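You operate a simulated robot arm through the tools that you are given. There is no shell and no other tool.

You run a simulated robot arm. Do the job below in one go: nothing can be reset, and whatever is moved stays where it is left.

Task
File the burr off the clamped tray's rim, then free the tray.
Fine: keep the bench clamp shut while you file. Lay the file back on the felt strip, open the clamp and move the tray to the bench mat. Set down upright: file.
Where things are to end (x, y in the base frame): burred tray within 4 cm of [84, 60].

The check looks at the end state, three seconds after you hand in, the way a careful person would. Anything else that was tipped, shoved, dropped, spilled or broken makes it a failure.

Robot
A 7-joint arm with a two-finger parallel gripper, fixed in place. Base frame: the origin is at the foot of the arm, x ahead of it, y to its left, z up; the work surface is at about z = 90. Readings come in cm, degrees, newtons and seconds.
Its first joint turns from -166.0 to 166.0 degrees. Payload 4.4 kg.
Tool frame: the origin (TCP) lies between the finger pads and is the grasp point; the fingertips stand 2.3 cm ahead of it; z points along the fingers, y is the line along which they close. The gripper opens to 9.4 cm. The fingers are 3.8 cm wide and 1 cm thick; the gripper's body (5.4 by 9.6 cm) begins 3.9 cm behind the TCP.
Orientation is that of the tool frame in the base frame, as [roll, pitch, yaw] about the fixed x, y, z axes, in that order (R = Rz(yaw) Ry(pitch) Rx(roll)). With the fingers straight down and closing along the base's y, the tool's x points along the base's -x, its y along +y and its z along -z.

Tools
- The arm moves only by the tool step_arm. Its argument "targets" is a list that holds one entry, the list of rows, each a list of 7 numbers: the shift along the base's x, y, z in cm, then the turn, a rotation vector about the base's x, y, z in degrees, then the closure, from 0 (fully open) to 1 (shut). In form: [[[dx, dy, dz, rx, ry, rz, hand], ...]]. A call has 1 to 20 rows; each row shifts and turns the commanded pose from where the row before left it. Rows are played at 5 a second. More than 5 cm and 8.6 degrees between two rows, or a gripper value outside its range, and nothing of the call is played. A pose out of reach is approached as far as the arm can. The call stops where the force on the tool passes 60 N (or 10 N more than at its start, if that is more) or the arm is blocked; 0.2 s more then pass. Each finger travels about 7.2 cm/s and halts on what it meets, pressing with about 39 N; the grip force reading is that of the motor and also rises with nothing between the fingers. The clock runs only during rows and for 0.2 s after the last one: add rows that do not move to give the fingers time. It gives the time, the measured TCP pose, the force on the tool (base axes), the opening and the grip force at its end, in the units of the frame above (readings bear some noise), with the torque about the TCP (base axes, N m) and any sound that the robot's microphone picked up.
- Cameras (640 x 400 px; columns grow to the right, rows downward): "scene" is fixed at [40.36, 64.89, 168.54]; the picture's right is [-0.45, -0.90, 0.00], its down [-0.61, 0.30, -0.73] and it looks along [0.65, -0.33, -0.68] (base axes); focal length 340 px, centre (320, 200). "wrist" rides on the gripper at [8.6, 1.6, -7.4] in the tool frame; the picture's right is [-0.18, 0.98, 0.00], its down [-0.58, -0.11, -0.81] and it looks along [-0.79, -0.15, 0.59] (tool axes); focal length 243 px, centre (320, 200). There is no depth. A picture from a camera that has moved, and an enlarged one, comes with that camera's place and axes in the base frame and with its lens. The place of the scene camera against the robot may be out by one fixed shift of up to 1.2 cm in any direction.
- capture(camera): a new picture of that camera. The clock stands still meanwhile.
- enlarge(camera, box): a new picture of the part [left, top, right, bottom] of that camera's present view, enlarged. The clock stands still meanwhile.
- close_job(): hands the job in; it is judged then, once.

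Nothing tells you positions but the pictures and the camera data. Unless the task says otherwise, let go and move clear before handing in.

The tools are called by a JSON object that holds its "api" and its "payload". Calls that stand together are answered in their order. step_arm: Moves the arm, as the interface text tells. Its arguments: {"type":"object","properties":{"targets":{"type":"array","items":{"type":"array","items":{"type":"array","items":{"type":"number"}}}}},"required":["targets"]} The other tools are called the same way: capture (camera) takes a picture; enlarge (camera, box) takes an enlarged picture of a part of a camera's view; close_job () hands the job in.

At the start:

```text
clock: 0.0
position: [84.61, -15.1, 124.44]
ee_rot: [-180.0, 0.0, -180.0]
ft_force: [0.0, 0.3, 0.7]
torque: [0.0, 0.02, 0.0]
grip_width: 9.4
grip_force: 0.0
```

scene: 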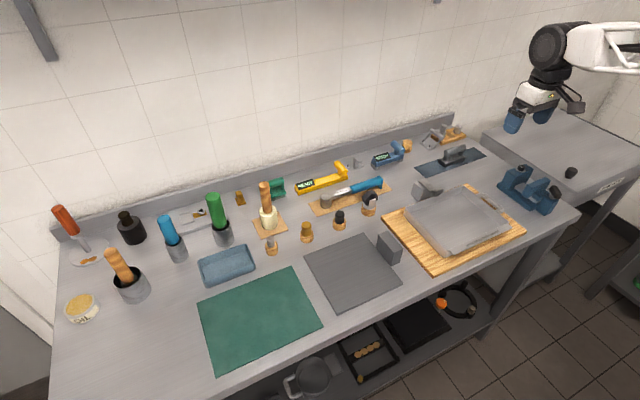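
wrist: 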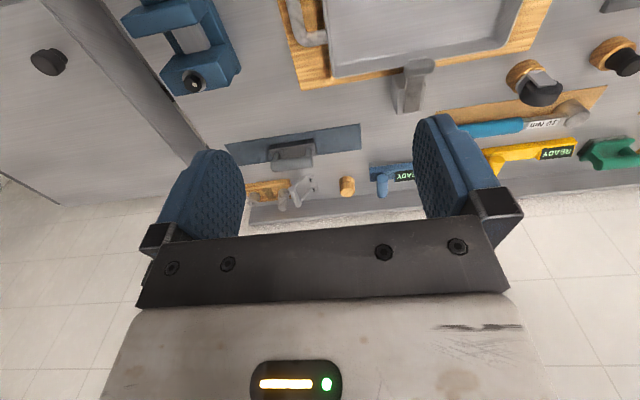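

I see a bench with many tools, a clear tray on a wooden board with clamps around it, a blue felt strip holding a grey tool, and a green mat and a grey mat to the left. I'll zoom in to identify the file, clamp, burr and mat before moving.

{"api": "enlarge", "payload": {"camera": "scene", "box": [370, 110, 570, 290]}}

{"api": "enlarge", "payload": {"camera": "scene", "box": [220, 120, 440, 290]}}

{"api": "enlarge", "payload": {"camera": "scene", "box": [40, 170, 300, 380]}}

{"api": "enlarge", "payload": {"camera": "wrist", "box": [100, 0, 420, 210]}}

{"api": "enlarge", "payload": {"camera": "wrist", "box": [340, 0, 640, 200]}}

```text
2.22 times, centred on (470, 200) of scene
camera zoom: at [40.36, 64.89, 168.54], right [-0.45, -0.9, 0.0], down [-0.61, 0.3, -0.73], along [0.65, -0.33, -0.68], focal length 755 px, centre (-13, 200)
```

zoom: 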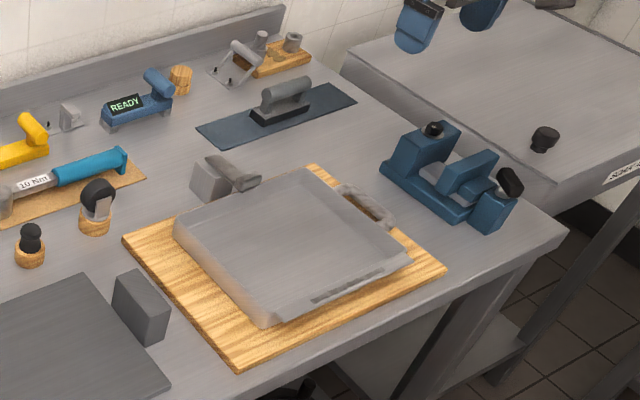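

```text
2.35 times, centred on (330, 205) of scene
camera zoom: at [40.36, 64.89, 168.54], right [-0.45, -0.9, 0.0], down [-0.61, 0.3, -0.73], along [0.65, -0.33, -0.68], focal length 800 px, centre (296, 188)
```

zoom: 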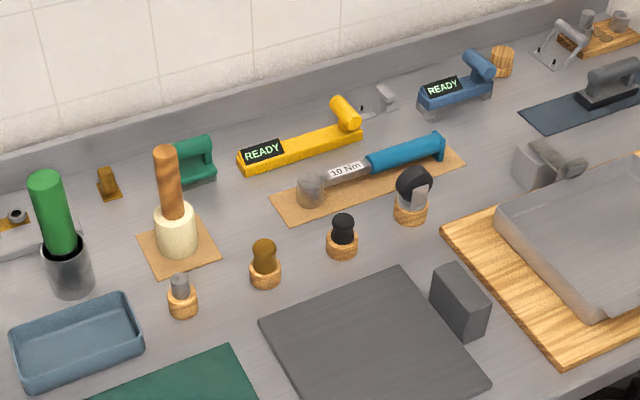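

```text
1.90 times, centred on (170, 275) of scene
camera zoom: at [40.36, 64.89, 168.54], right [-0.45, -0.9, 0.0], down [-0.61, 0.3, -0.73], along [0.65, -0.33, -0.68], focal length 647 px, centre (606, 57)
```

zoom: 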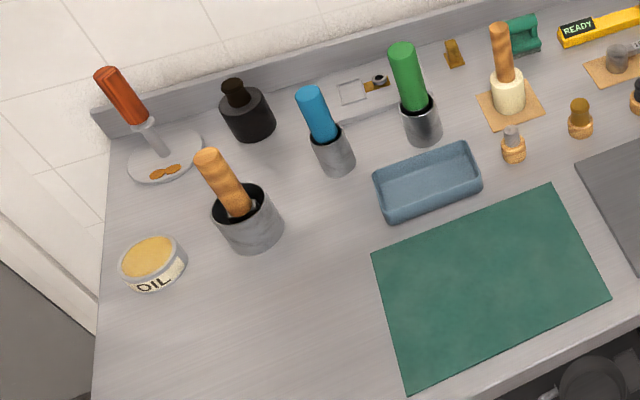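

```text
1.90 times, centred on (260, 105) of wrist
camera zoom: at [75.93, -13.38, 131.98], right [0.18, 0.98, 0.0], down [0.58, -0.11, 0.81], along [0.79, -0.15, -0.59], focal length 462 px, centre (434, 381)
```

zoom: 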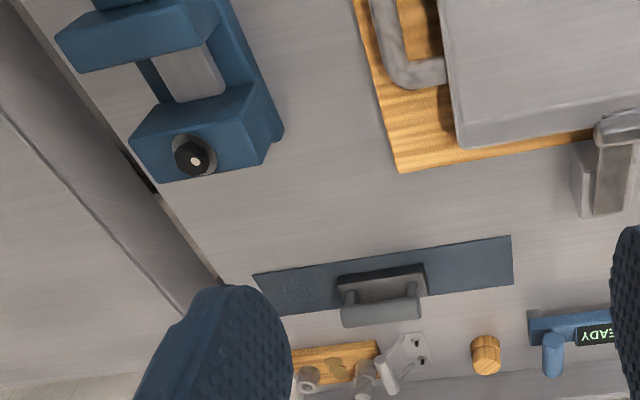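

```text
2.00 times, centred on (490, 100) of wrist
camera zoom: at [75.93, -13.38, 131.98], right [0.18, 0.98, 0.0], down [0.58, -0.11, 0.81], along [0.79, -0.15, -0.59], focal length 485 px, centre (-20, 400)
```

zoom: 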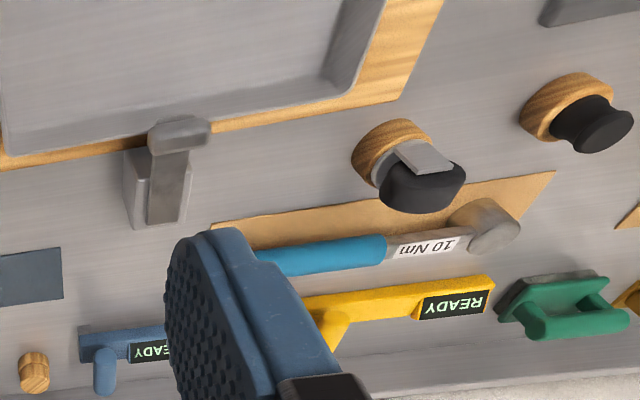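

The dark-blue strip at roughly (110, -26) carries a handled grey block, which may be the file. The tray sits around (84, -4), with a grey clamp on its far side and a dark line on its near rim. I'll enlarge these before acting.

{"api": "enlarge", "payload": {"camera": "scene", "box": [410, 135, 490, 185]}}

{"api": "enlarge", "payload": {"camera": "scene", "box": [380, 165, 460, 215]}}

{"api": "enlarge", "payload": {"camera": "scene", "box": [440, 190, 536, 250]}}

{"api": "enlarge", "payload": {"camera": "scene", "box": [480, 150, 576, 220]}}

{"api": "enlarge", "payload": {"camera": "wrist", "box": [370, 40, 450, 120]}}

{"api": "enlarge", "payload": {"camera": "wrist", "box": [220, 115, 370, 215]}}

```text
8.00 times, centred on (450, 160) of scene
camera zoom: at [40.36, 64.89, 168.54], right [-0.45, -0.9, 0.0], down [-0.61, 0.3, -0.73], along [0.65, -0.33, -0.68], focal length 2718 px, centre (-720, 520)
```

zoom: 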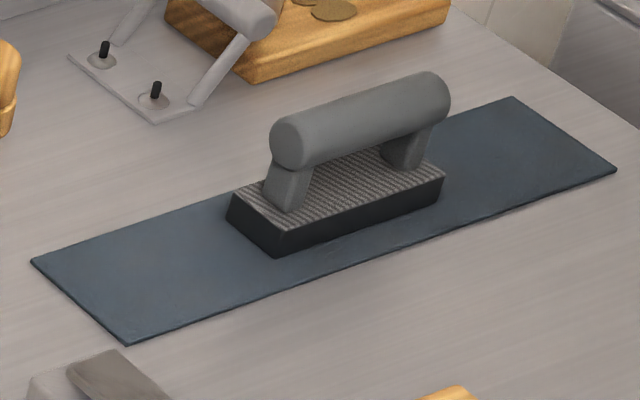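

```text
8.00 times, centred on (420, 190) of scene
camera zoom: at [40.36, 64.89, 168.54], right [-0.45, -0.9, 0.0], down [-0.61, 0.3, -0.73], along [0.65, -0.33, -0.68], focal length 2718 px, centre (-480, 280)
```

zoom: 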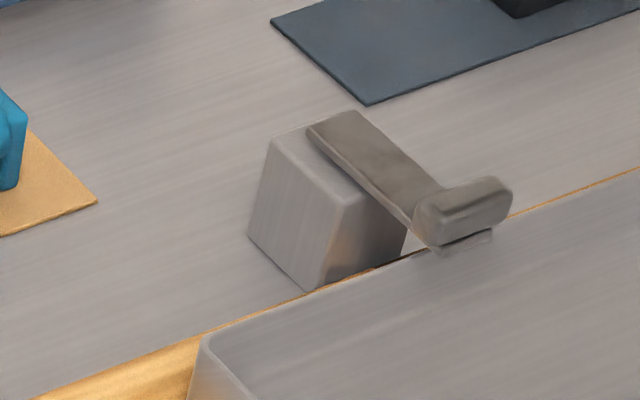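

```text
6.67 times, centred on (488, 220) of scene
camera zoom: at [40.36, 64.89, 168.54], right [-0.45, -0.9, 0.0], down [-0.61, 0.3, -0.73], along [0.65, -0.33, -0.68], focal length 2265 px, centre (-800, 67)
```

zoom: 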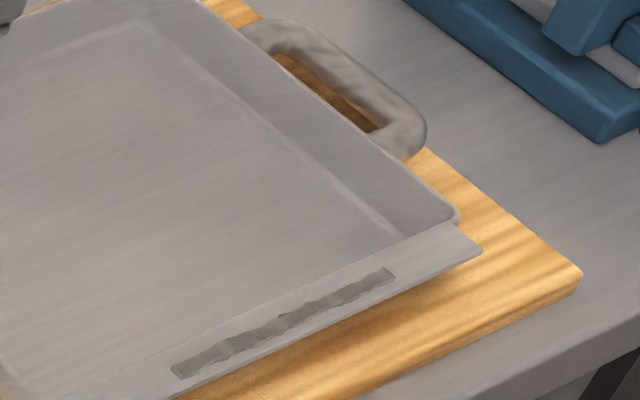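

```text
5.71 times, centred on (528, 185) of scene
camera zoom: at [40.36, 64.89, 168.54], right [-0.45, -0.9, 0.0], down [-0.61, 0.3, -0.73], along [0.65, -0.33, -0.68], focal length 1942 px, centre (-869, 286)
```

zoom: 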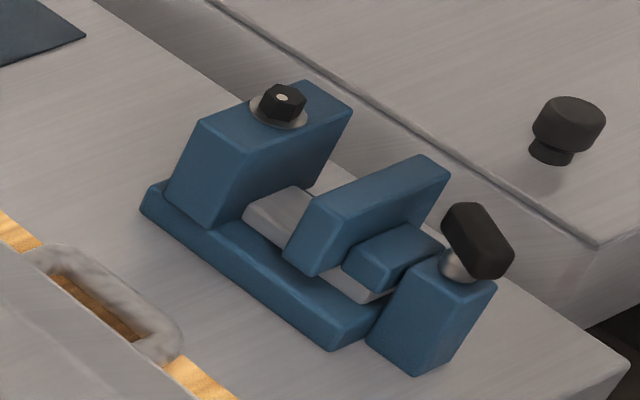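

```text
5.00 times, centred on (410, 80) of wrist
camera zoom: at [75.93, -13.38, 131.98], right [0.18, 0.98, 0.0], down [0.58, -0.11, 0.81], along [0.79, -0.15, -0.59], focal length 1213 px, centre (-130, 800)
```

zoom: 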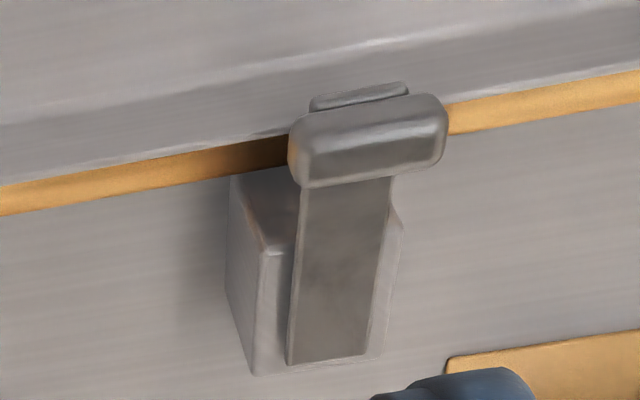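

```text
4.00 times, centred on (295, 165) of wrist
camera zoom: at [75.93, -13.38, 131.98], right [0.18, 0.98, 0.0], down [0.58, -0.11, 0.81], along [0.79, -0.15, -0.59], focal length 970 px, centre (420, 340)
```

zoom: 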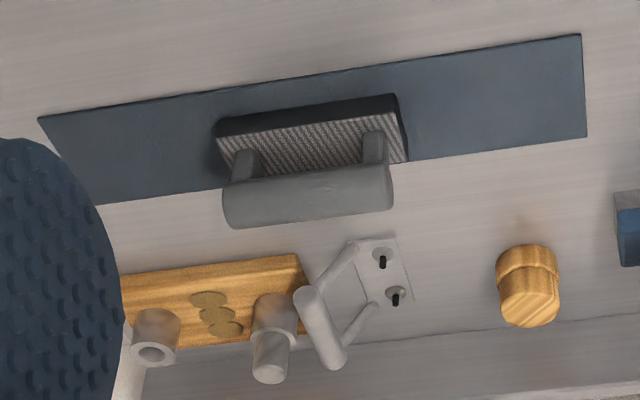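

The file is the hatched block with a bar handle on the blue felt strip at about (111, -26), and the burr is the dark strip on the tray's near flange around x≈75, y≈-10 to 3. The clamp is the post with a cross-bar lever on the tray's far side. I'll back the arm off a little for a close wrist look at the tray and burr.

{"api": "step_arm", "payload": {"targets": [[[-4, 2, 0, 0, 0, 0, 0], [-4, 2, 0, 0, 0, 0, 0], [-4, 2, 0, 0, 0, 0, 0], [-4, 2, 0, 0, 0, 0, 0], [0, 0, 0, 0, 0, 0, 0]]]}}

{"api": "capture", "payload": {"camera": "wrist"}}

```text
clock: 1.2
position: [68.53, -6.94, 124.19]
ee_rot: [-180.0, 0.0, 180.0]
ft_force: [-0.1, -0.6, -0.3]
torque: [-0.02, -0.01, 0.05]
grip_width: 9.41
grip_force: 0.1
```

```text
taken
camera wrist: at [59.88, -5.2, 131.84], right [0.18, 0.98, 0.0], down [0.58, -0.11, 0.81], along [0.79, -0.15, -0.59], focal length 243 px, centre (320, 200)
```

wrist: 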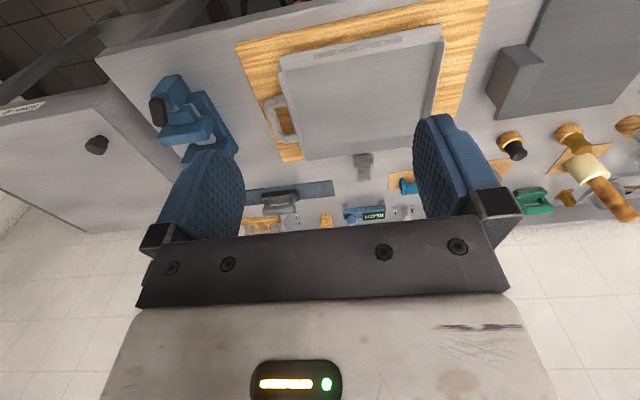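

{"api": "enlarge", "payload": {"camera": "wrist", "box": [230, 0, 500, 170]}}

{"api": "enlarge", "payload": {"camera": "wrist", "box": [270, 20, 450, 80]}}

{"api": "enlarge", "payload": {"camera": "wrist", "box": [330, 130, 410, 190]}}

```text
2.35 times, centred on (365, 85) of wrist
camera zoom: at [59.88, -5.2, 131.84], right [0.18, 0.98, 0.0], down [0.58, -0.11, 0.81], along [0.79, -0.15, -0.59], focal length 571 px, centre (214, 471)
```

zoom: 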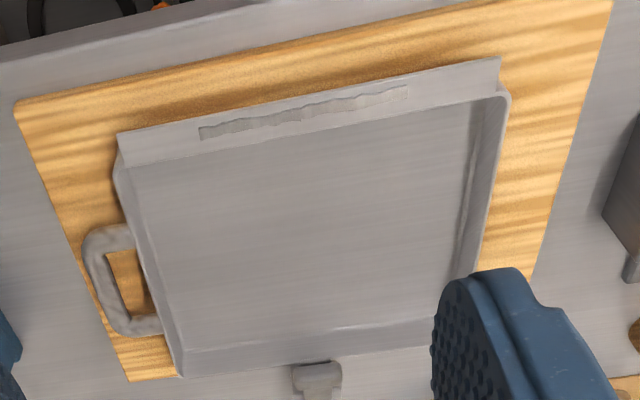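

```text
3.56 times, centred on (360, 50) of wrist
camera zoom: at [59.88, -5.2, 131.84], right [0.18, 0.98, 0.0], down [0.58, -0.11, 0.81], along [0.79, -0.15, -0.59], focal length 863 px, centre (178, 733)
```

zoom: 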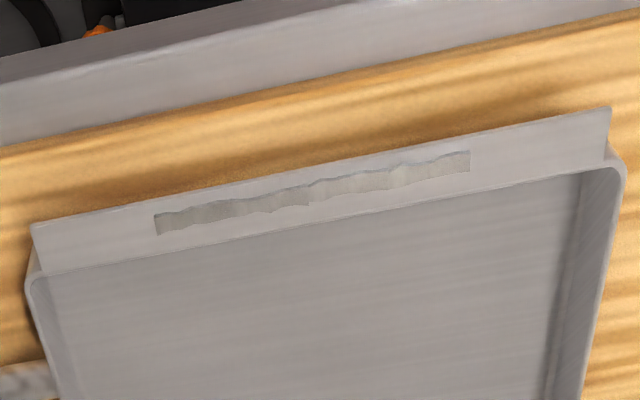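

```text
6.67 times, centred on (370, 160) of wrist
camera zoom: at [59.88, -5.2, 131.84], right [0.18, 0.98, 0.0], down [0.58, -0.11, 0.81], along [0.79, -0.15, -0.59], focal length 1618 px, centre (-13, 467)
```

zoom: 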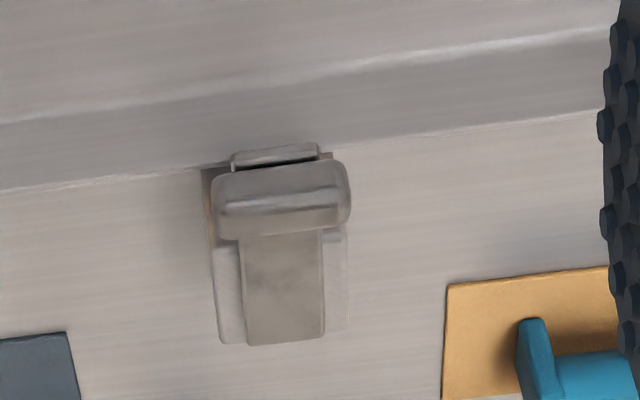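

The tray's flange carries the burr on its upper face at about x≈75, z≈97. The file lies beyond straight-down reach, so I'll turn the hand 90° to close across its handle and tilt forward to see whether it can be reached.

{"api": "step_arm", "payload": {"targets": [[[1.8, -1.7, 0, 0, 0, -8.1818, 0], [1.8, -1.7, 0, 0, 0, -8.1818, 0], [1.8, -1.7, 0, 0, 0, -8.1818, 0], [1.8, -1.7, 0, 0, 0, -8.1818, 0], [1.8, -1.7, 0, 0, 0, -8.1818, 0], [1.8, -1.7, 0, 0, 0, -8.1818, 0], [1.8, -1.7, 0, 0, 0, -8.1818, 0], [1.8, -1.7, 0, 0, 0, -8.1818, 0], [1.8, -1.7, 0, 0, 0, -8.1818, 0], [1.8, -1.7, 0, 0, 0, -8.1818, 0], [1.8, -1.7, 0, 0, 0, -8.1818, 0], [0, 0, 0, 0, 0, 0, 0]]]}}

{"api": "capture", "payload": {"camera": "wrist"}}

{"api": "capture", "payload": {"camera": "scene"}}

```text
clock: 3.8
position: [88.43, -25.8, 124.44]
ee_rot: [-180.0, 0.0, 89.8]
ft_force: [-0.1, 0.2, 0.0]
torque: [0.01, 0.02, 0.0]
grip_width: 9.4
grip_force: 0.0
```

```text
taken
camera wrist: at [90.06, -17.01, 132.02], right [0.98, -0.19, 0.0], down [-0.11, -0.58, 0.81], along [-0.15, -0.79, -0.59], focal length 243 px, centre (320, 200)
```

wrist: 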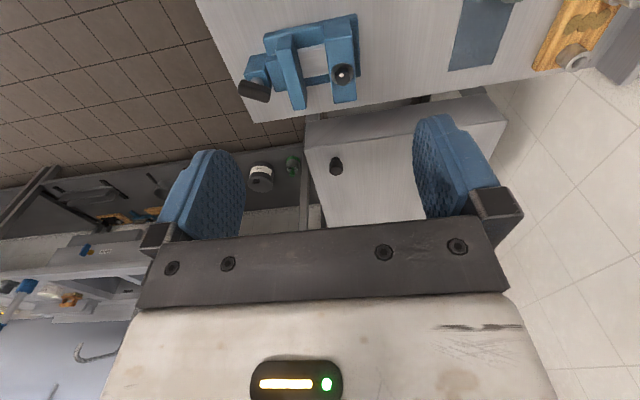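

```text
taken
```

scene: 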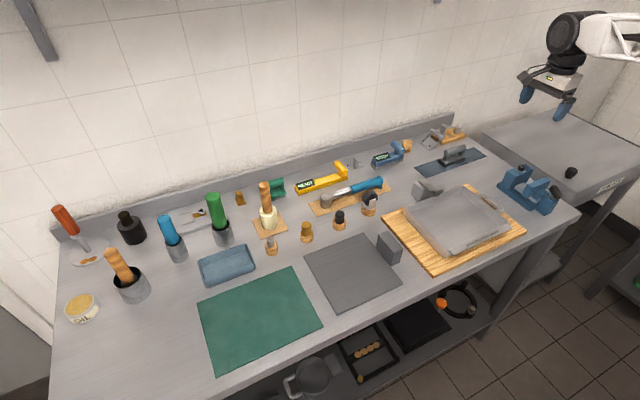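

The hand is turned and the arm moves freely. Now I'll tilt 45° forward and step toward the file at about (111, -26) to test reach.

{"api": "step_arm", "payload": {"targets": [[[1.5, 0, -2, 0, -7.5, 0, 0], [1.5, 0, -2, 0, -7.5, 0, 0], [1.5, 0, -2, 0, -7.5, 0, 0], [1.5, 0, -2, 0, -7.5, 0, 0], [1.5, 0, -2, 0, -7.5, 0, 0], [1.5, 0, -2, 0, -7.5, 0, 0], [0, 0, 0, 0, 0, 0, 0], [0, 0, 0, 0, 0, 0, 0]]]}}

{"api": "capture", "payload": {"camera": "wrist"}}

{"api": "capture", "payload": {"camera": "scene"}}

```text
clock: 5.6
position: [97.42, -25.86, 112.45]
ee_rot: [135.0, 0.0, 90.1]
ft_force: [-0.5, 0.4, 0.4]
torque: [0.03, -0.02, 0.01]
grip_width: 9.4
grip_force: 0.0
```

```text
taken
camera wrist: at [93.24, -17.06, 118.89], right [0.69, -0.18, 0.7], down [-0.65, -0.58, 0.49], along [0.31, -0.79, -0.52], focal length 243 px, centre (320, 200)
```

wrist: 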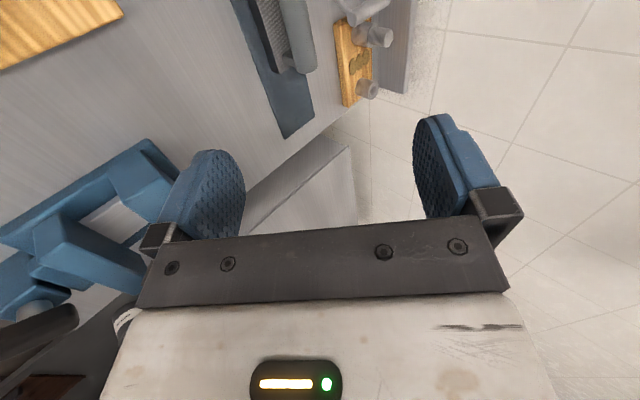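

```text
taken
```

scene: 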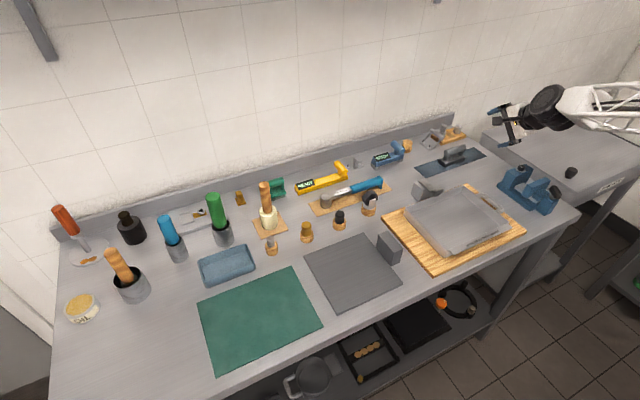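

The tilted pose is reached without trouble. I'll zoom in on the file from here to fix its position before approaching.

{"api": "enlarge", "payload": {"camera": "wrist", "box": [220, 0, 400, 140]}}

{"api": "enlarge", "payload": {"camera": "scene", "box": [410, 100, 570, 200]}}

```text
2.86 times, centred on (310, 70) of wrist
camera zoom: at [93.24, -17.06, 118.89], right [0.69, -0.18, 0.7], down [-0.65, -0.58, 0.49], along [0.31, -0.79, -0.52], focal length 693 px, centre (349, 571)
```

zoom: 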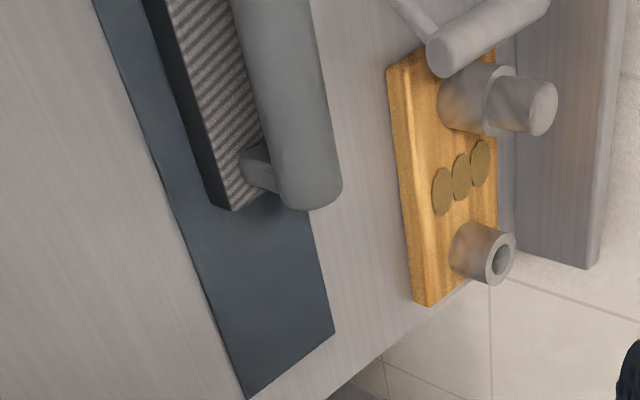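

```text
4.00 times, centred on (490, 150) of scene
camera zoom: at [40.36, 64.89, 168.54], right [-0.45, -0.9, 0.0], down [-0.61, 0.3, -0.73], along [0.65, -0.33, -0.68], focal length 1359 px, centre (-360, 400)
```

zoom: 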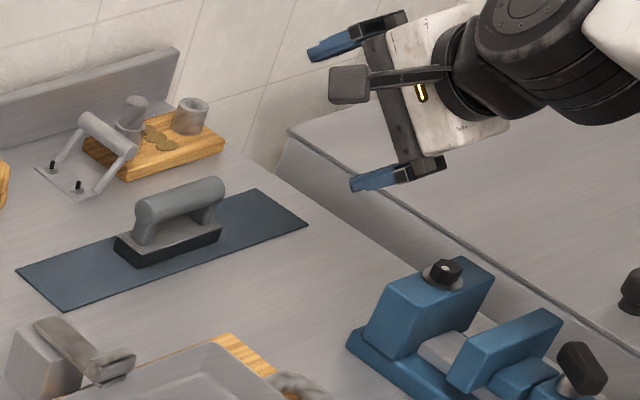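

The strip spans x≈107.5–114.3, y≈-41…-11, with the file's handle axis at about (110.9, -26, 95.6) running along y. I'll part-close the fingers and move to a pre-grasp point 6 cm short along the 45° approach.

{"api": "step_arm", "payload": {"targets": [[[2.3, 0, -3.1, 0, 0, 0, 0.3], [2.3, 0, -3.1, 0, 0, 0, 0.56], [2.3, 0, -3.1, 0, 0, 0, 0.56], [2.3, -0.1, -3.1, 0, 0, 0, 0.56], [0, 0, 0, 0, 0, 0, 0.56], [0, 0, 0, 0, 0, 0, 0.56]]]}}

{"api": "capture", "payload": {"camera": "wrist"}}

{"api": "capture", "payload": {"camera": "scene"}}

```text
clock: 7.0
position: [106.73, -25.78, 100.01]
ee_rot: [135.0, 0.0, 90.0]
ft_force: [-0.2, 0.0, 0.8]
torque: [0.0, 0.03, 0.01]
grip_width: 4.12
grip_force: 0.1
```

```text
taken
camera wrist: at [102.56, -17.05, 106.52], right [0.7, -0.18, 0.7], down [-0.65, -0.58, 0.49], along [0.31, -0.79, -0.52], focal length 243 px, centre (320, 200)
```

wrist: 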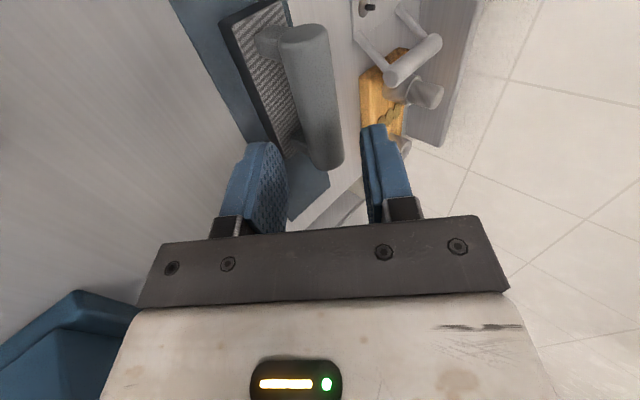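

```text
taken
```

scene: 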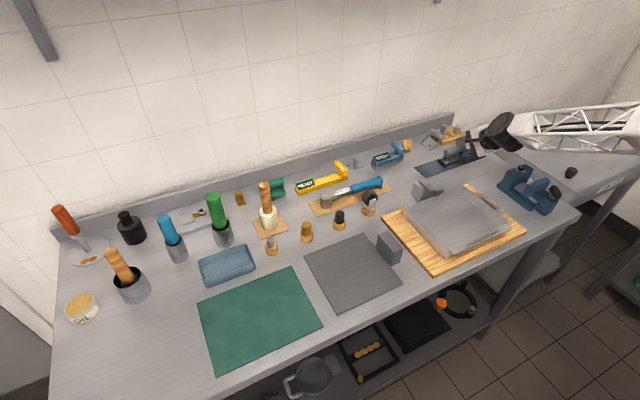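

{"api": "enlarge", "payload": {"camera": "wrist", "box": [200, 0, 440, 240]}}

{"api": "enlarge", "payload": {"camera": "scene", "box": [400, 100, 540, 200]}}

```text
1.67 times, centred on (320, 120) of wrist
camera zoom: at [102.56, -17.05, 106.52], right [0.7, -0.18, 0.7], down [-0.65, -0.58, 0.49], along [0.31, -0.79, -0.52], focal length 404 px, centre (320, 333)
```

zoom: 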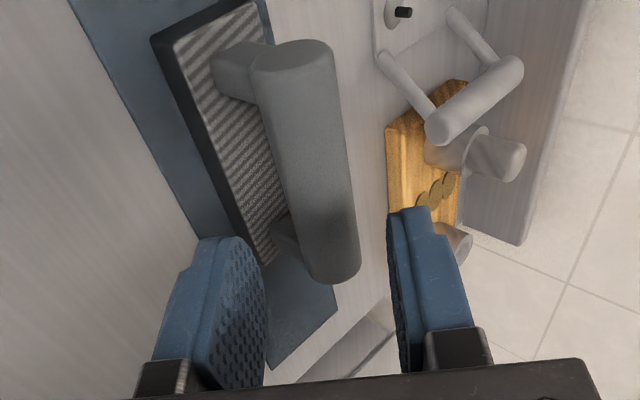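

```text
4.00 times, centred on (470, 150) of scene
camera zoom: at [40.36, 64.89, 168.54], right [-0.45, -0.9, 0.0], down [-0.61, 0.3, -0.73], along [0.65, -0.33, -0.68], focal length 1359 px, centre (-280, 400)
```

zoom: 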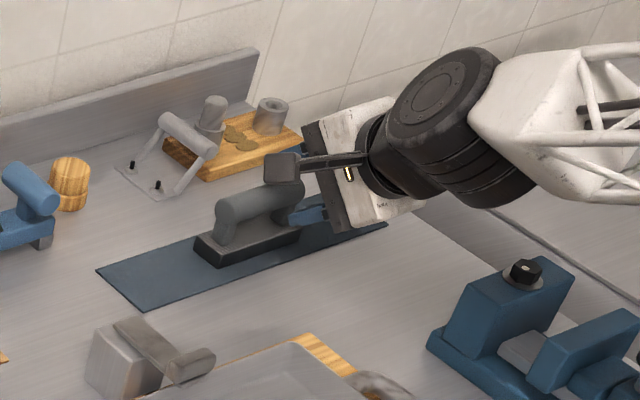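

The handle axis measures (111.0, -25.8, 95.6) and is centred between the fingers. I'll slide in along the approach and look before closing.

{"api": "step_arm", "payload": {"targets": [[[1.0, 0, -1.0, 0, 0, 0, 0.56], [1.0, 0, -1.0, 0, 0, 0, 0.56], [0.9, 0, -0.9, 0, 0, 0, 0.56], [0.7, 0, -0.7, 0, 0, 0, 0.56], [0, 0, 0, 0, 0, 0, 0.56]]]}}

{"api": "capture", "payload": {"camera": "wrist"}}

{"api": "enlarge", "payload": {"camera": "scene", "box": [400, 100, 540, 200]}}

```text
clock: 8.2
position: [110.35, -25.78, 96.37]
ee_rot: [134.9, 0.0, 89.9]
ft_force: [0.0, -0.4, 0.1]
torque: [-0.02, -0.01, -0.03]
grip_width: 4.14
grip_force: 0.0
```

```text
taken
camera wrist: at [106.11, -17.08, 102.98], right [0.69, -0.18, 0.7], down [-0.65, -0.58, 0.49], along [0.31, -0.79, -0.52], focal length 243 px, centre (320, 200)
```

wrist: 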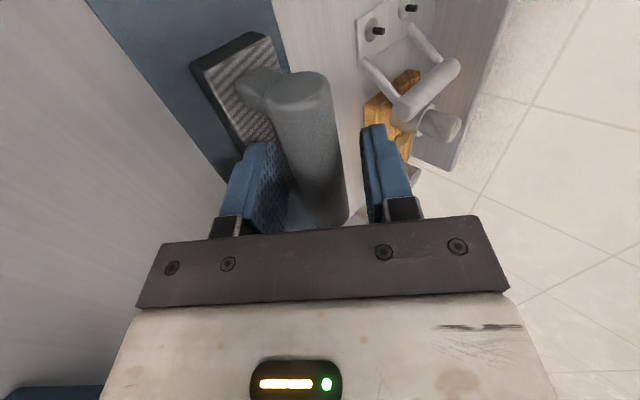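

```text
4.00 times, centred on (470, 150) of scene
camera zoom: at [40.36, 64.89, 168.54], right [-0.45, -0.9, 0.0], down [-0.61, 0.3, -0.73], along [0.65, -0.33, -0.68], focal length 1359 px, centre (-280, 400)
```

zoom: 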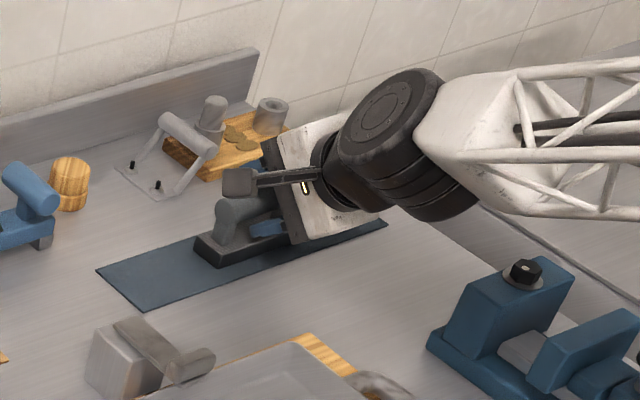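

{"api": "enlarge", "payload": {"camera": "wrist", "box": [200, 60, 440, 240]}}

{"api": "enlarge", "payload": {"camera": "scene", "box": [430, 130, 500, 180]}}

```text
2.22 times, centred on (320, 150) of wrist
camera zoom: at [106.11, -17.08, 102.98], right [0.69, -0.18, 0.7], down [-0.65, -0.58, 0.49], along [0.31, -0.79, -0.52], focal length 539 px, centre (320, 311)
```

zoom: 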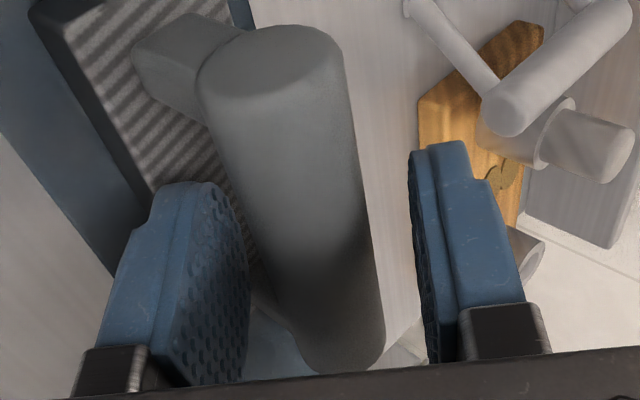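

```text
8.00 times, centred on (465, 155) of scene
camera zoom: at [40.36, 64.89, 168.54], right [-0.45, -0.9, 0.0], down [-0.61, 0.3, -0.73], along [0.65, -0.33, -0.68], focal length 2718 px, centre (-840, 560)
```

zoom: 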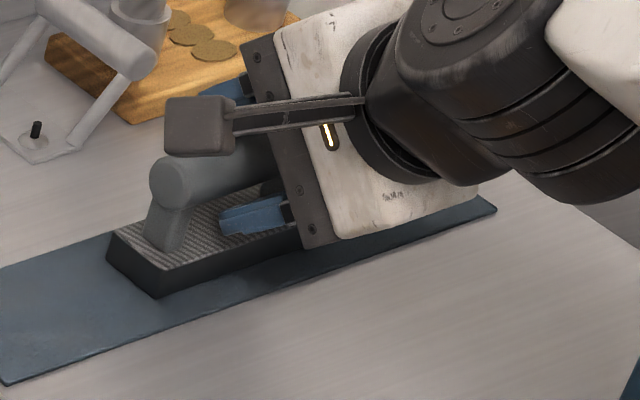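

The handle is between the pads with clearance above the block. Closing the grip.

{"api": "step_arm", "payload": {"targets": [[[0, 0, 0, 0, 0, 0, 0.7], [0, 0, 0, 0, 0, 0, 0.85], [0, 0, 0, 0, 0, 0, 1], [0, 0, 0, 0, 0, 0, 1], [0, 0, 0, 0, 0, 0, 1]]]}}

{"api": "capture", "payload": {"camera": "wrist"}}

```text
clock: 9.4
position: [110.32, -25.85, 96.41]
ee_rot: [135.0, 0.0, 90.0]
ft_force: [-0.3, -0.9, 0.8]
torque: [0.1, 0.03, 0.0]
grip_width: 2.48
grip_force: 39.1
```

```text
taken
camera wrist: at [106.1, -17.08, 102.94], right [0.7, -0.18, 0.69], down [-0.65, -0.58, 0.49], along [0.31, -0.79, -0.52], focal length 243 px, centre (320, 200)
```

wrist: 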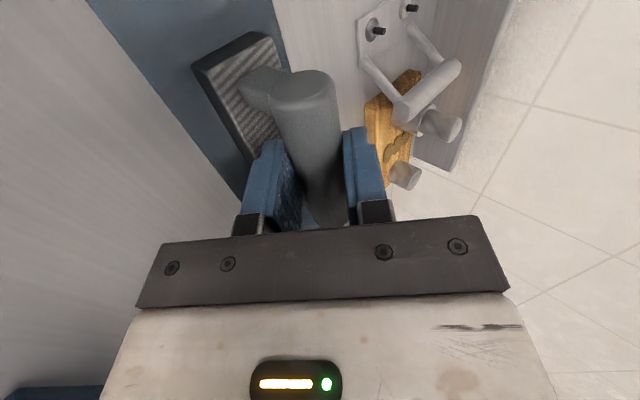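

The handle is gripped (2.48 cm, 39 N). Lifting gently and checking that the file stays level.

{"api": "step_arm", "payload": {"targets": [[[0, 0, 0.5, 0, 0, 0, 1], [0, 0, 1.0, 0, 0, 0, 1], [0, 0, 1.5, 0, 0, 0, 1], [0, 0, 2.0, 0, 0, 0, 1], [0, 0, 0, 0, 0, 0, 1]]]}}

{"api": "capture", "payload": {"camera": "wrist"}}

{"api": "enlarge", "payload": {"camera": "scene", "box": [400, 100, 540, 200]}}

```text
clock: 10.6
position: [110.41, -25.8, 101.47]
ee_rot: [134.9, 0.0, 90.1]
ft_force: [-0.6, -0.3, -5.5]
torque: [0.04, 0.05, 0.02]
grip_width: 2.49
grip_force: 39.2
```

```text
taken
camera wrist: at [106.15, -17.11, 107.97], right [0.7, -0.18, 0.7], down [-0.65, -0.58, 0.49], along [0.31, -0.79, -0.52], focal length 243 px, centre (320, 200)
```

wrist: 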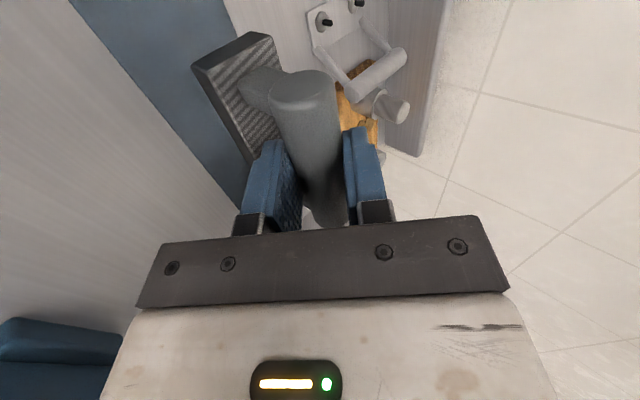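

```text
4.00 times, centred on (470, 150) of scene
camera zoom: at [40.36, 64.89, 168.54], right [-0.45, -0.9, 0.0], down [-0.61, 0.3, -0.73], along [0.65, -0.33, -0.68], focal length 1359 px, centre (-280, 400)
```

zoom: 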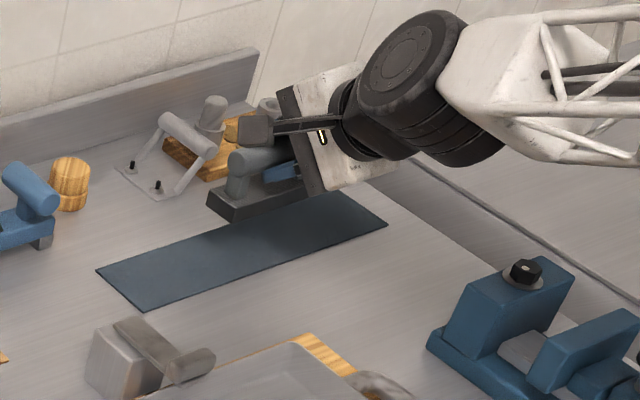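

The file is up and level (about 5.5 N). I'll raise it and carry it over the tray's near flange at about (74.5, -3), staying high for a closer look at the flange.

{"api": "step_arm", "payload": {"targets": [[[0, 0, 4, 0, 0, 0, 1], [-1, 0.5, 4, 0, 0, 0, 1], [-2, 1.5, 4, 0, 0, 0, 1], [-3.5, 2.2, 0, 0, 0, 0, 1], [-3.8, 2.4, 0, 0, 0, 0, 1], [-3.8, 2.4, 0, 0, 0, 0, 1], [-3.8, 2.4, 0, 0, 0, 0, 1], [-3.8, 2.4, 0, 0, 0, 0, 1], [-3.8, 2.4, 0, 0, 0, 0, 1], [-3.8, 2.4, 0, 0, 0, 0, 1], [-3.5, 2.2, 0, 0, 0, 0, 1], [-3.5, 2.0, 0, 0, 0, 0, 1], [0, 0, 0, 0, 0, 0, 1], [0, 0, 0, 0, 0, 0, 1]]]}}

{"api": "capture", "payload": {"camera": "wrist"}}

{"api": "capture", "payload": {"camera": "scene"}}

```text
clock: 13.6
position: [73.92, -3.1, 113.56]
ee_rot: [135.0, 0.1, 90.0]
ft_force: [-0.2, 0.3, -4.9]
torque: [0.03, 0.03, 0.03]
grip_width: 2.47
grip_force: 39.4
```

```text
taken
camera wrist: at [69.75, 5.61, 119.95], right [0.7, -0.18, 0.69], down [-0.65, -0.58, 0.49], along [0.31, -0.79, -0.52], focal length 243 px, centre (320, 200)
```

wrist: 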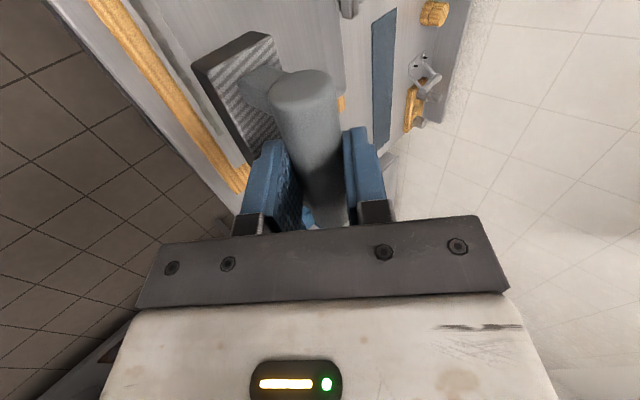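

```text
taken
```

scene: 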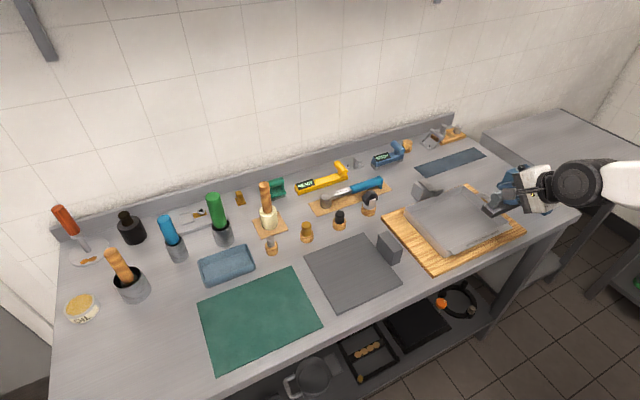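

{"api": "enlarge", "payload": {"camera": "wrist", "box": [80, 0, 320, 200]}}

{"api": "enlarge", "payload": {"camera": "scene", "box": [400, 150, 560, 280]}}

```text
2.00 times, centred on (200, 100) of wrist
camera zoom: at [69.75, 5.61, 119.95], right [0.7, -0.18, 0.69], down [-0.65, -0.58, 0.49], along [0.31, -0.79, -0.52], focal length 485 px, centre (560, 400)
```

zoom: 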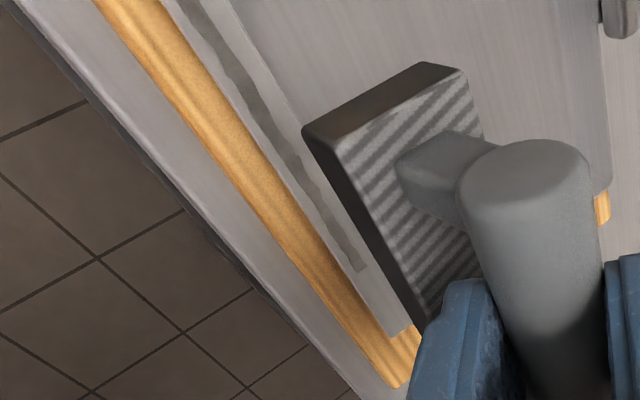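

```text
3.08 times, centred on (480, 215) of scene
camera zoom: at [40.36, 64.89, 168.54], right [-0.45, -0.9, 0.0], down [-0.61, 0.3, -0.73], along [0.65, -0.33, -0.68], focal length 1046 px, centre (-172, 154)
```

zoom: 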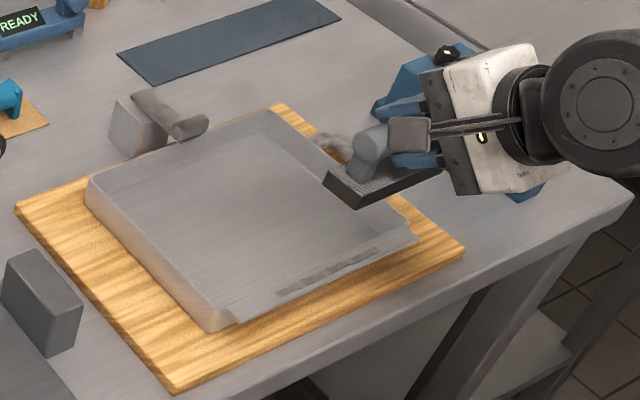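

The flange measures z≈95.2, with the burr centred at about (75.1, -2.9) and running along y for about 12 cm. I'll centre the file over it and come down to about 1.5 cm above the flange.

{"api": "step_arm", "payload": {"targets": [[[0.58, 0.25, -2, 0, 0, 0, 1], [0, 0, -3, 0, 0, 0, 1], [0, 0, -3, 0, 0, 0, 1], [0, 0, -2.5, 0, 0, 0, 1], [0, 0, 0, 0, 0, 0, 1], [0, 0, 0, 0, 0, 0, 1]]]}}

{"api": "enlarge", "payload": {"camera": "wrist", "box": [80, 0, 400, 220]}}

{"api": "enlarge", "payload": {"camera": "scene", "box": [420, 170, 560, 270]}}

```text
clock: 15.0
position: [74.39, -2.7, 102.87]
ee_rot: [135.0, 0.1, 90.0]
ft_force: [1.1, 0.4, -4.3]
torque: [0.01, 0.05, 0.01]
grip_width: 2.5
grip_force: 38.9
```

```text
1.82 times, centred on (240, 110) of wrist
camera zoom: at [70.19, 5.93, 109.42], right [0.7, -0.18, 0.69], down [-0.65, -0.58, 0.49], along [0.31, -0.79, -0.52], focal length 441 px, centre (466, 364)
```

zoom: 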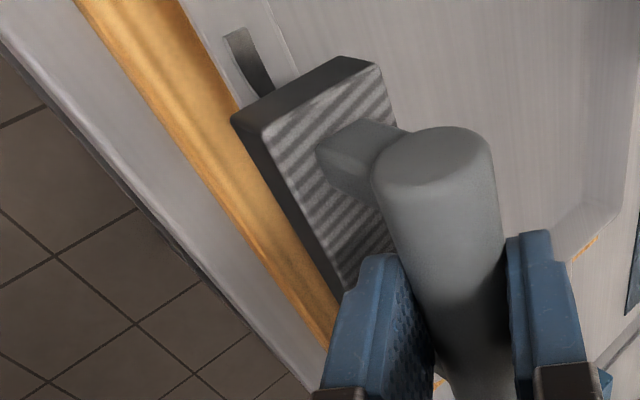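

```text
4.00 times, centred on (490, 220) of scene
camera zoom: at [40.36, 64.89, 168.54], right [-0.45, -0.9, 0.0], down [-0.61, 0.3, -0.73], along [0.65, -0.33, -0.68], focal length 1359 px, centre (-360, 120)
```

zoom: 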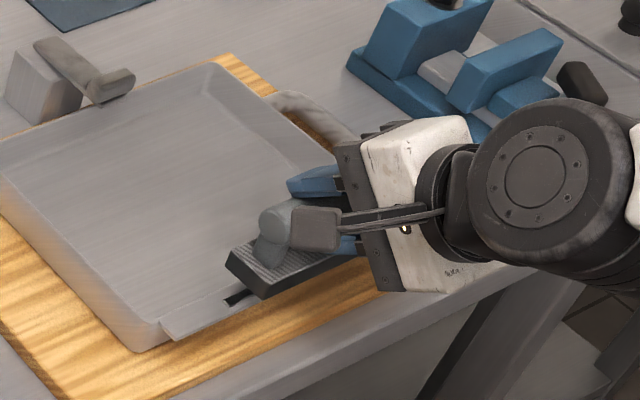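

The file sits squarely over the burr about 1.6 cm up. Lowering in small steps until light contact.

{"api": "step_arm", "payload": {"targets": [[[0.1, 0, -0.4, 0, 0, 0, 1], [0, 0, -0.4, 0, 0, 0, 1], [0, 0, -0.3, 0, 0, 0, 1], [0, 0, 0, 0, 0, 0, 1]]]}}

```text
clock: 16.0
position: [74.46, -2.85, 101.77]
ee_rot: [135.0, 0.1, 89.9]
ft_force: [-0.7, -0.2, -4.8]
torque: [0.0, 0.05, -0.02]
grip_width: 2.47
grip_force: 38.4
```

{"api": "step_arm", "payload": {"targets": [[[0, 0, -0.2, 0, 0, 0, 1], [0, 0, -0.15, 0, 0, 0, 1], [0, 0, 0, 0, 0, 0, 1]]]}}

{"api": "enlarge", "payload": {"camera": "wrist", "box": [80, 0, 400, 220]}}

```text
clock: 16.8
position: [74.57, -2.67, 101.46]
ee_rot: [135.1, -0.1, 90.0]
ft_force: [-0.1, -0.2, -4.6]
torque: [0.02, 0.05, 0.03]
grip_width: 2.45
grip_force: 38.7
```

```text
1.82 times, centred on (240, 110) of wrist
camera zoom: at [70.42, 5.91, 107.98], right [0.69, -0.18, 0.7], down [-0.65, -0.58, 0.49], along [0.31, -0.79, -0.52], focal length 441 px, centre (466, 364)
```

zoom: 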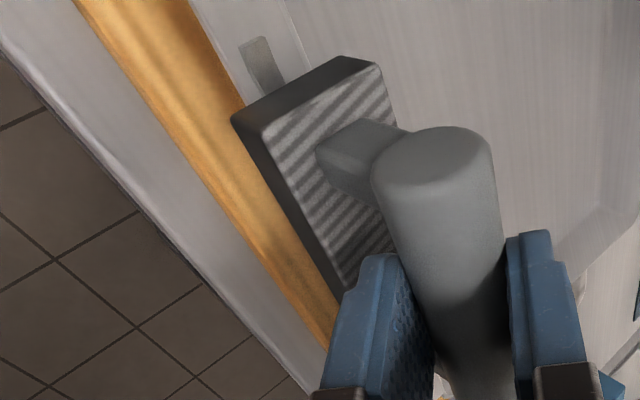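

{"api": "step_arm", "payload": {"targets": [[[0, 0, -0.15, 0, 0, 0, 1], [0, 0, 0, 0, 0, 0, 1]]]}}

{"api": "step_arm", "payload": {"targets": [[[0, 0, -0.15, 0, 0, 0, 1], [0, 0, 0, 0, 0, 0, 1]]]}}

```text
clock: 17.4
position: [74.64, -2.73, 101.31]
ee_rot: [135.0, 0.0, 90.1]
ft_force: [-2.2, 0.6, 0.6]
torque: [0.16, 0.08, 0.1]
grip_width: 2.49
grip_force: 38.8
```

```text
clock: 18.0
position: [74.62, -2.77, 101.3]
ee_rot: [134.9, 0.1, 90.0]
ft_force: [-7.6, 1.4, 24.0]
torque: [0.14, 0.06, 0.1]
grip_width: 2.47
grip_force: 38.6
```

Contact is made at about 25 N, a little firm. I'll ease off slightly and begin stroking along the burr in y.

{"api": "step_arm", "payload": {"targets": [[[0, 0, 0.06, 0, 0, 0, 1], [0, 0.6, 0, 0, 0, 0, 1], [0, 0.7, 0, 0, 0, 0, 1], [0, 0.7, 0, 0, 0, 0, 1], [0, 0.7, 0, 0, 0, 0, 1], [0, 0, 0, 0, 0, 0, 1]]]}}

{"api": "enlarge", "payload": {"camera": "wrist", "box": [80, 0, 400, 220]}}

{"api": "enlarge", "payload": {"camera": "scene", "box": [380, 150, 560, 270]}}

```text
clock: 19.4
position: [74.56, -0.13, 101.44]
ee_rot: [134.9, 0.0, 89.9]
ft_force: [-1.3, -12.4, 27.8]
torque: [-0.31, -0.41, -0.25]
grip_width: 2.46
grip_force: 39.1
```

```text
1.82 times, centred on (240, 110) of wrist
camera zoom: at [70.36, 8.64, 107.85], right [0.69, -0.18, 0.7], down [-0.65, -0.58, 0.49], along [0.31, -0.79, -0.52], focal length 441 px, centre (466, 364)
```

zoom: 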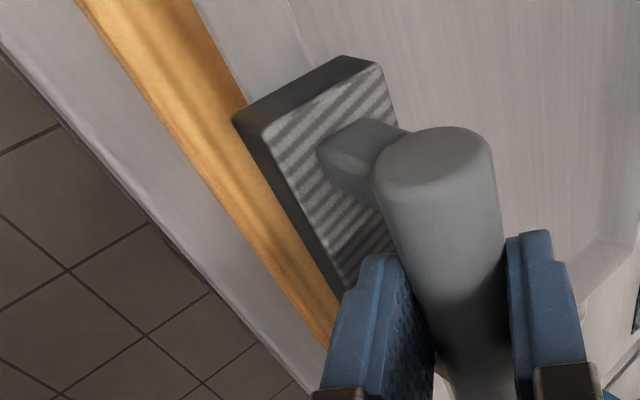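

```text
3.33 times, centred on (470, 210) of scene
camera zoom: at [40.36, 64.89, 168.54], right [-0.45, -0.9, 0.0], down [-0.61, 0.3, -0.73], along [0.65, -0.33, -0.68], focal length 1133 px, centre (-180, 167)
```

zoom: 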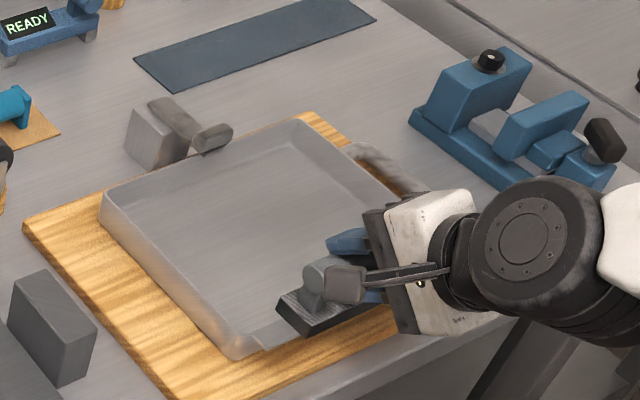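

The file slides with about 30 N of pressure, so I'll back off a touch more and stroke the other way.

{"api": "step_arm", "payload": {"targets": [[[0, 0, 0.1, 0, 0, 0, 1], [0, -0.7, 0, 0, 0, 0, 1], [0, -0.7, 0, 0, 0, 0, 1], [0, -0.7, 0, 0, 0, 0, 1], [0, -0.7, 0, 0, 0, 0, 1], [0, -0.7, 0, 0, 0, 0, 1], [0, -0.7, 0, 0, 0, 0, 1], [0, 0, 0, 0, 0, 0, 1]]]}}

{"api": "enlarge", "payload": {"camera": "wrist", "box": [80, 0, 400, 220]}}

{"api": "enlarge", "payload": {"camera": "scene", "box": [380, 150, 560, 270]}}

```text
clock: 21.2
position: [74.69, -4.3, 101.15]
ee_rot: [135.1, 0.0, 89.9]
ft_force: [2.3, 10.0, 22.3]
torque: [0.28, -0.49, 0.2]
grip_width: 2.45
grip_force: 38.7
```

```text
1.82 times, centred on (240, 110) of wrist
camera zoom: at [70.41, 4.39, 107.84], right [0.69, -0.18, 0.7], down [-0.65, -0.58, 0.49], along [0.31, -0.79, -0.52], focal length 441 px, centre (466, 364)
```

zoom: 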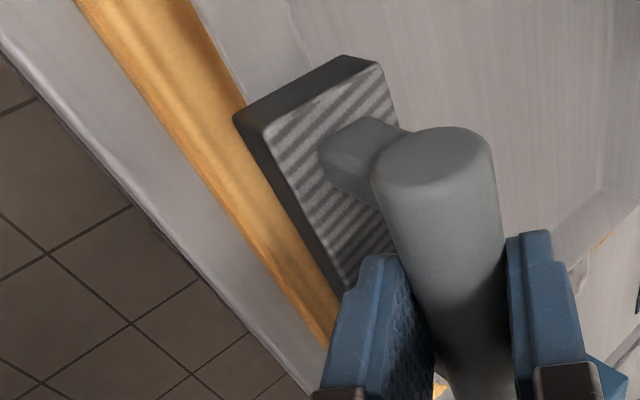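

```text
3.33 times, centred on (470, 210) of scene
camera zoom: at [40.36, 64.89, 168.54], right [-0.45, -0.9, 0.0], down [-0.61, 0.3, -0.73], along [0.65, -0.33, -0.68], focal length 1133 px, centre (-180, 167)
```

zoom: 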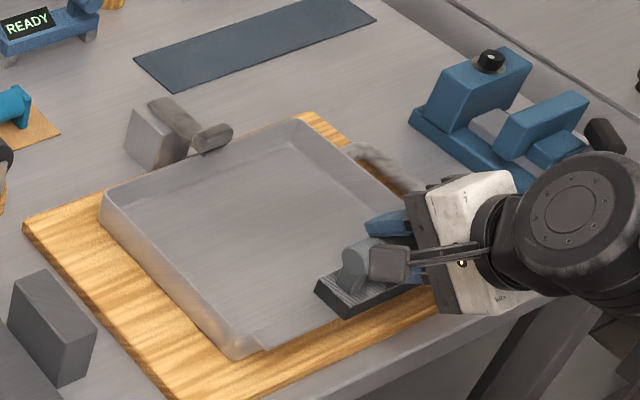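

The burr already looks gone where the file has passed at the +y end. I'll finish the stroke toward -y and make another full pass.

{"api": "step_arm", "payload": {"targets": [[[0, -0.7, 0.03, 0, 0, 0, 1], [0, -0.7, 0, 0, 0, 0, 1], [0, -0.7, 0, 0, 0, 0, 1], [0, -0.4, 0, 0, 0, 0, 1], [0, 0, 0, 0, 0, 0, 1], [0, 0.7, 0, 0, 0, 0, 1], [0, 0.7, 0, 0, 0, 0, 1], [0, 0.7, 0, 0, 0, 0, 1], [0, 0.7, 0, 0, 0, 0, 1], [0, 0.7, 0, 0, 0, 0, 1], [0, 0.7, 0, 0, 0, 0, 1], [0, 0.7, 0, 0, 0, 0, 1], [0, 0.7, 0, 0, 0, 0, 1], [0, 0.7, 0, 0, 0, 0, 1], [0, 0.5, 0, 0, 0, 0, 1], [0, 0, 0, 0, 0, 0, 1]]]}}

{"api": "enlarge", "payload": {"camera": "scene", "box": [380, 150, 560, 270]}}

```text
clock: 24.6
position: [74.5, -0.03, 101.28]
ee_rot: [135.0, -0.1, 90.0]
ft_force: [-0.4, -1.7, 0.6]
torque: [-0.01, 0.0, -0.03]
grip_width: 2.49
grip_force: 38.6
```

```text
3.33 times, centred on (470, 210) of scene
camera zoom: at [40.36, 64.89, 168.54], right [-0.45, -0.9, 0.0], down [-0.61, 0.3, -0.73], along [0.65, -0.33, -0.68], focal length 1133 px, centre (-180, 167)
```

zoom: 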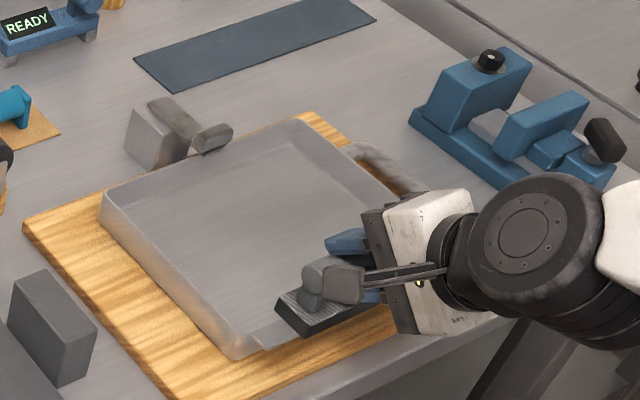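

Contact is now light. I'll lift the file clear and look at the flange to see whether any burr remains.

{"api": "step_arm", "payload": {"targets": [[[0, 0, 1, 0, 0, 0, 1], [0, 0, 3, 0, 0, 0, 1], [0, -3, 4, 0, 0, 0, 1], [4, -4, 2, 0, 0, 0, 1], [4, -4, 0, 0, 0, 0, 1], [0, 0, 0, 0, 0, 0, 1]]]}}

{"api": "enlarge", "payload": {"camera": "scene", "box": [440, 190, 536, 250]}}

{"api": "capture", "payload": {"camera": "wrist"}}

```text
refused: row 4 steps farther than a row can; nothing moved
```

```text
6.67 times, centred on (488, 220) of scene
camera zoom: at [40.36, 64.89, 168.54], right [-0.45, -0.9, 0.0], down [-0.61, 0.3, -0.73], along [0.65, -0.33, -0.68], focal length 2265 px, centre (-800, 67)
```

zoom: 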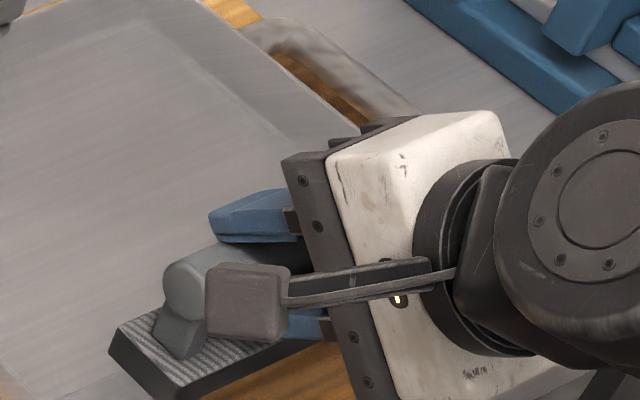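

```text
taken
camera wrist: at [70.41, 8.71, 107.85], right [0.7, -0.18, 0.7], down [-0.65, -0.58, 0.49], along [0.31, -0.79, -0.52], focal length 243 px, centre (320, 200)
```

wrist: 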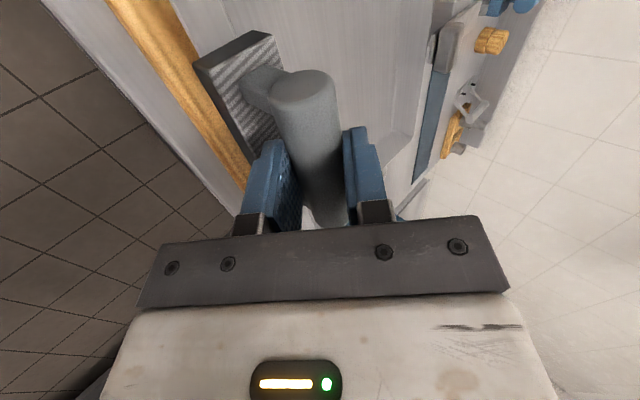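

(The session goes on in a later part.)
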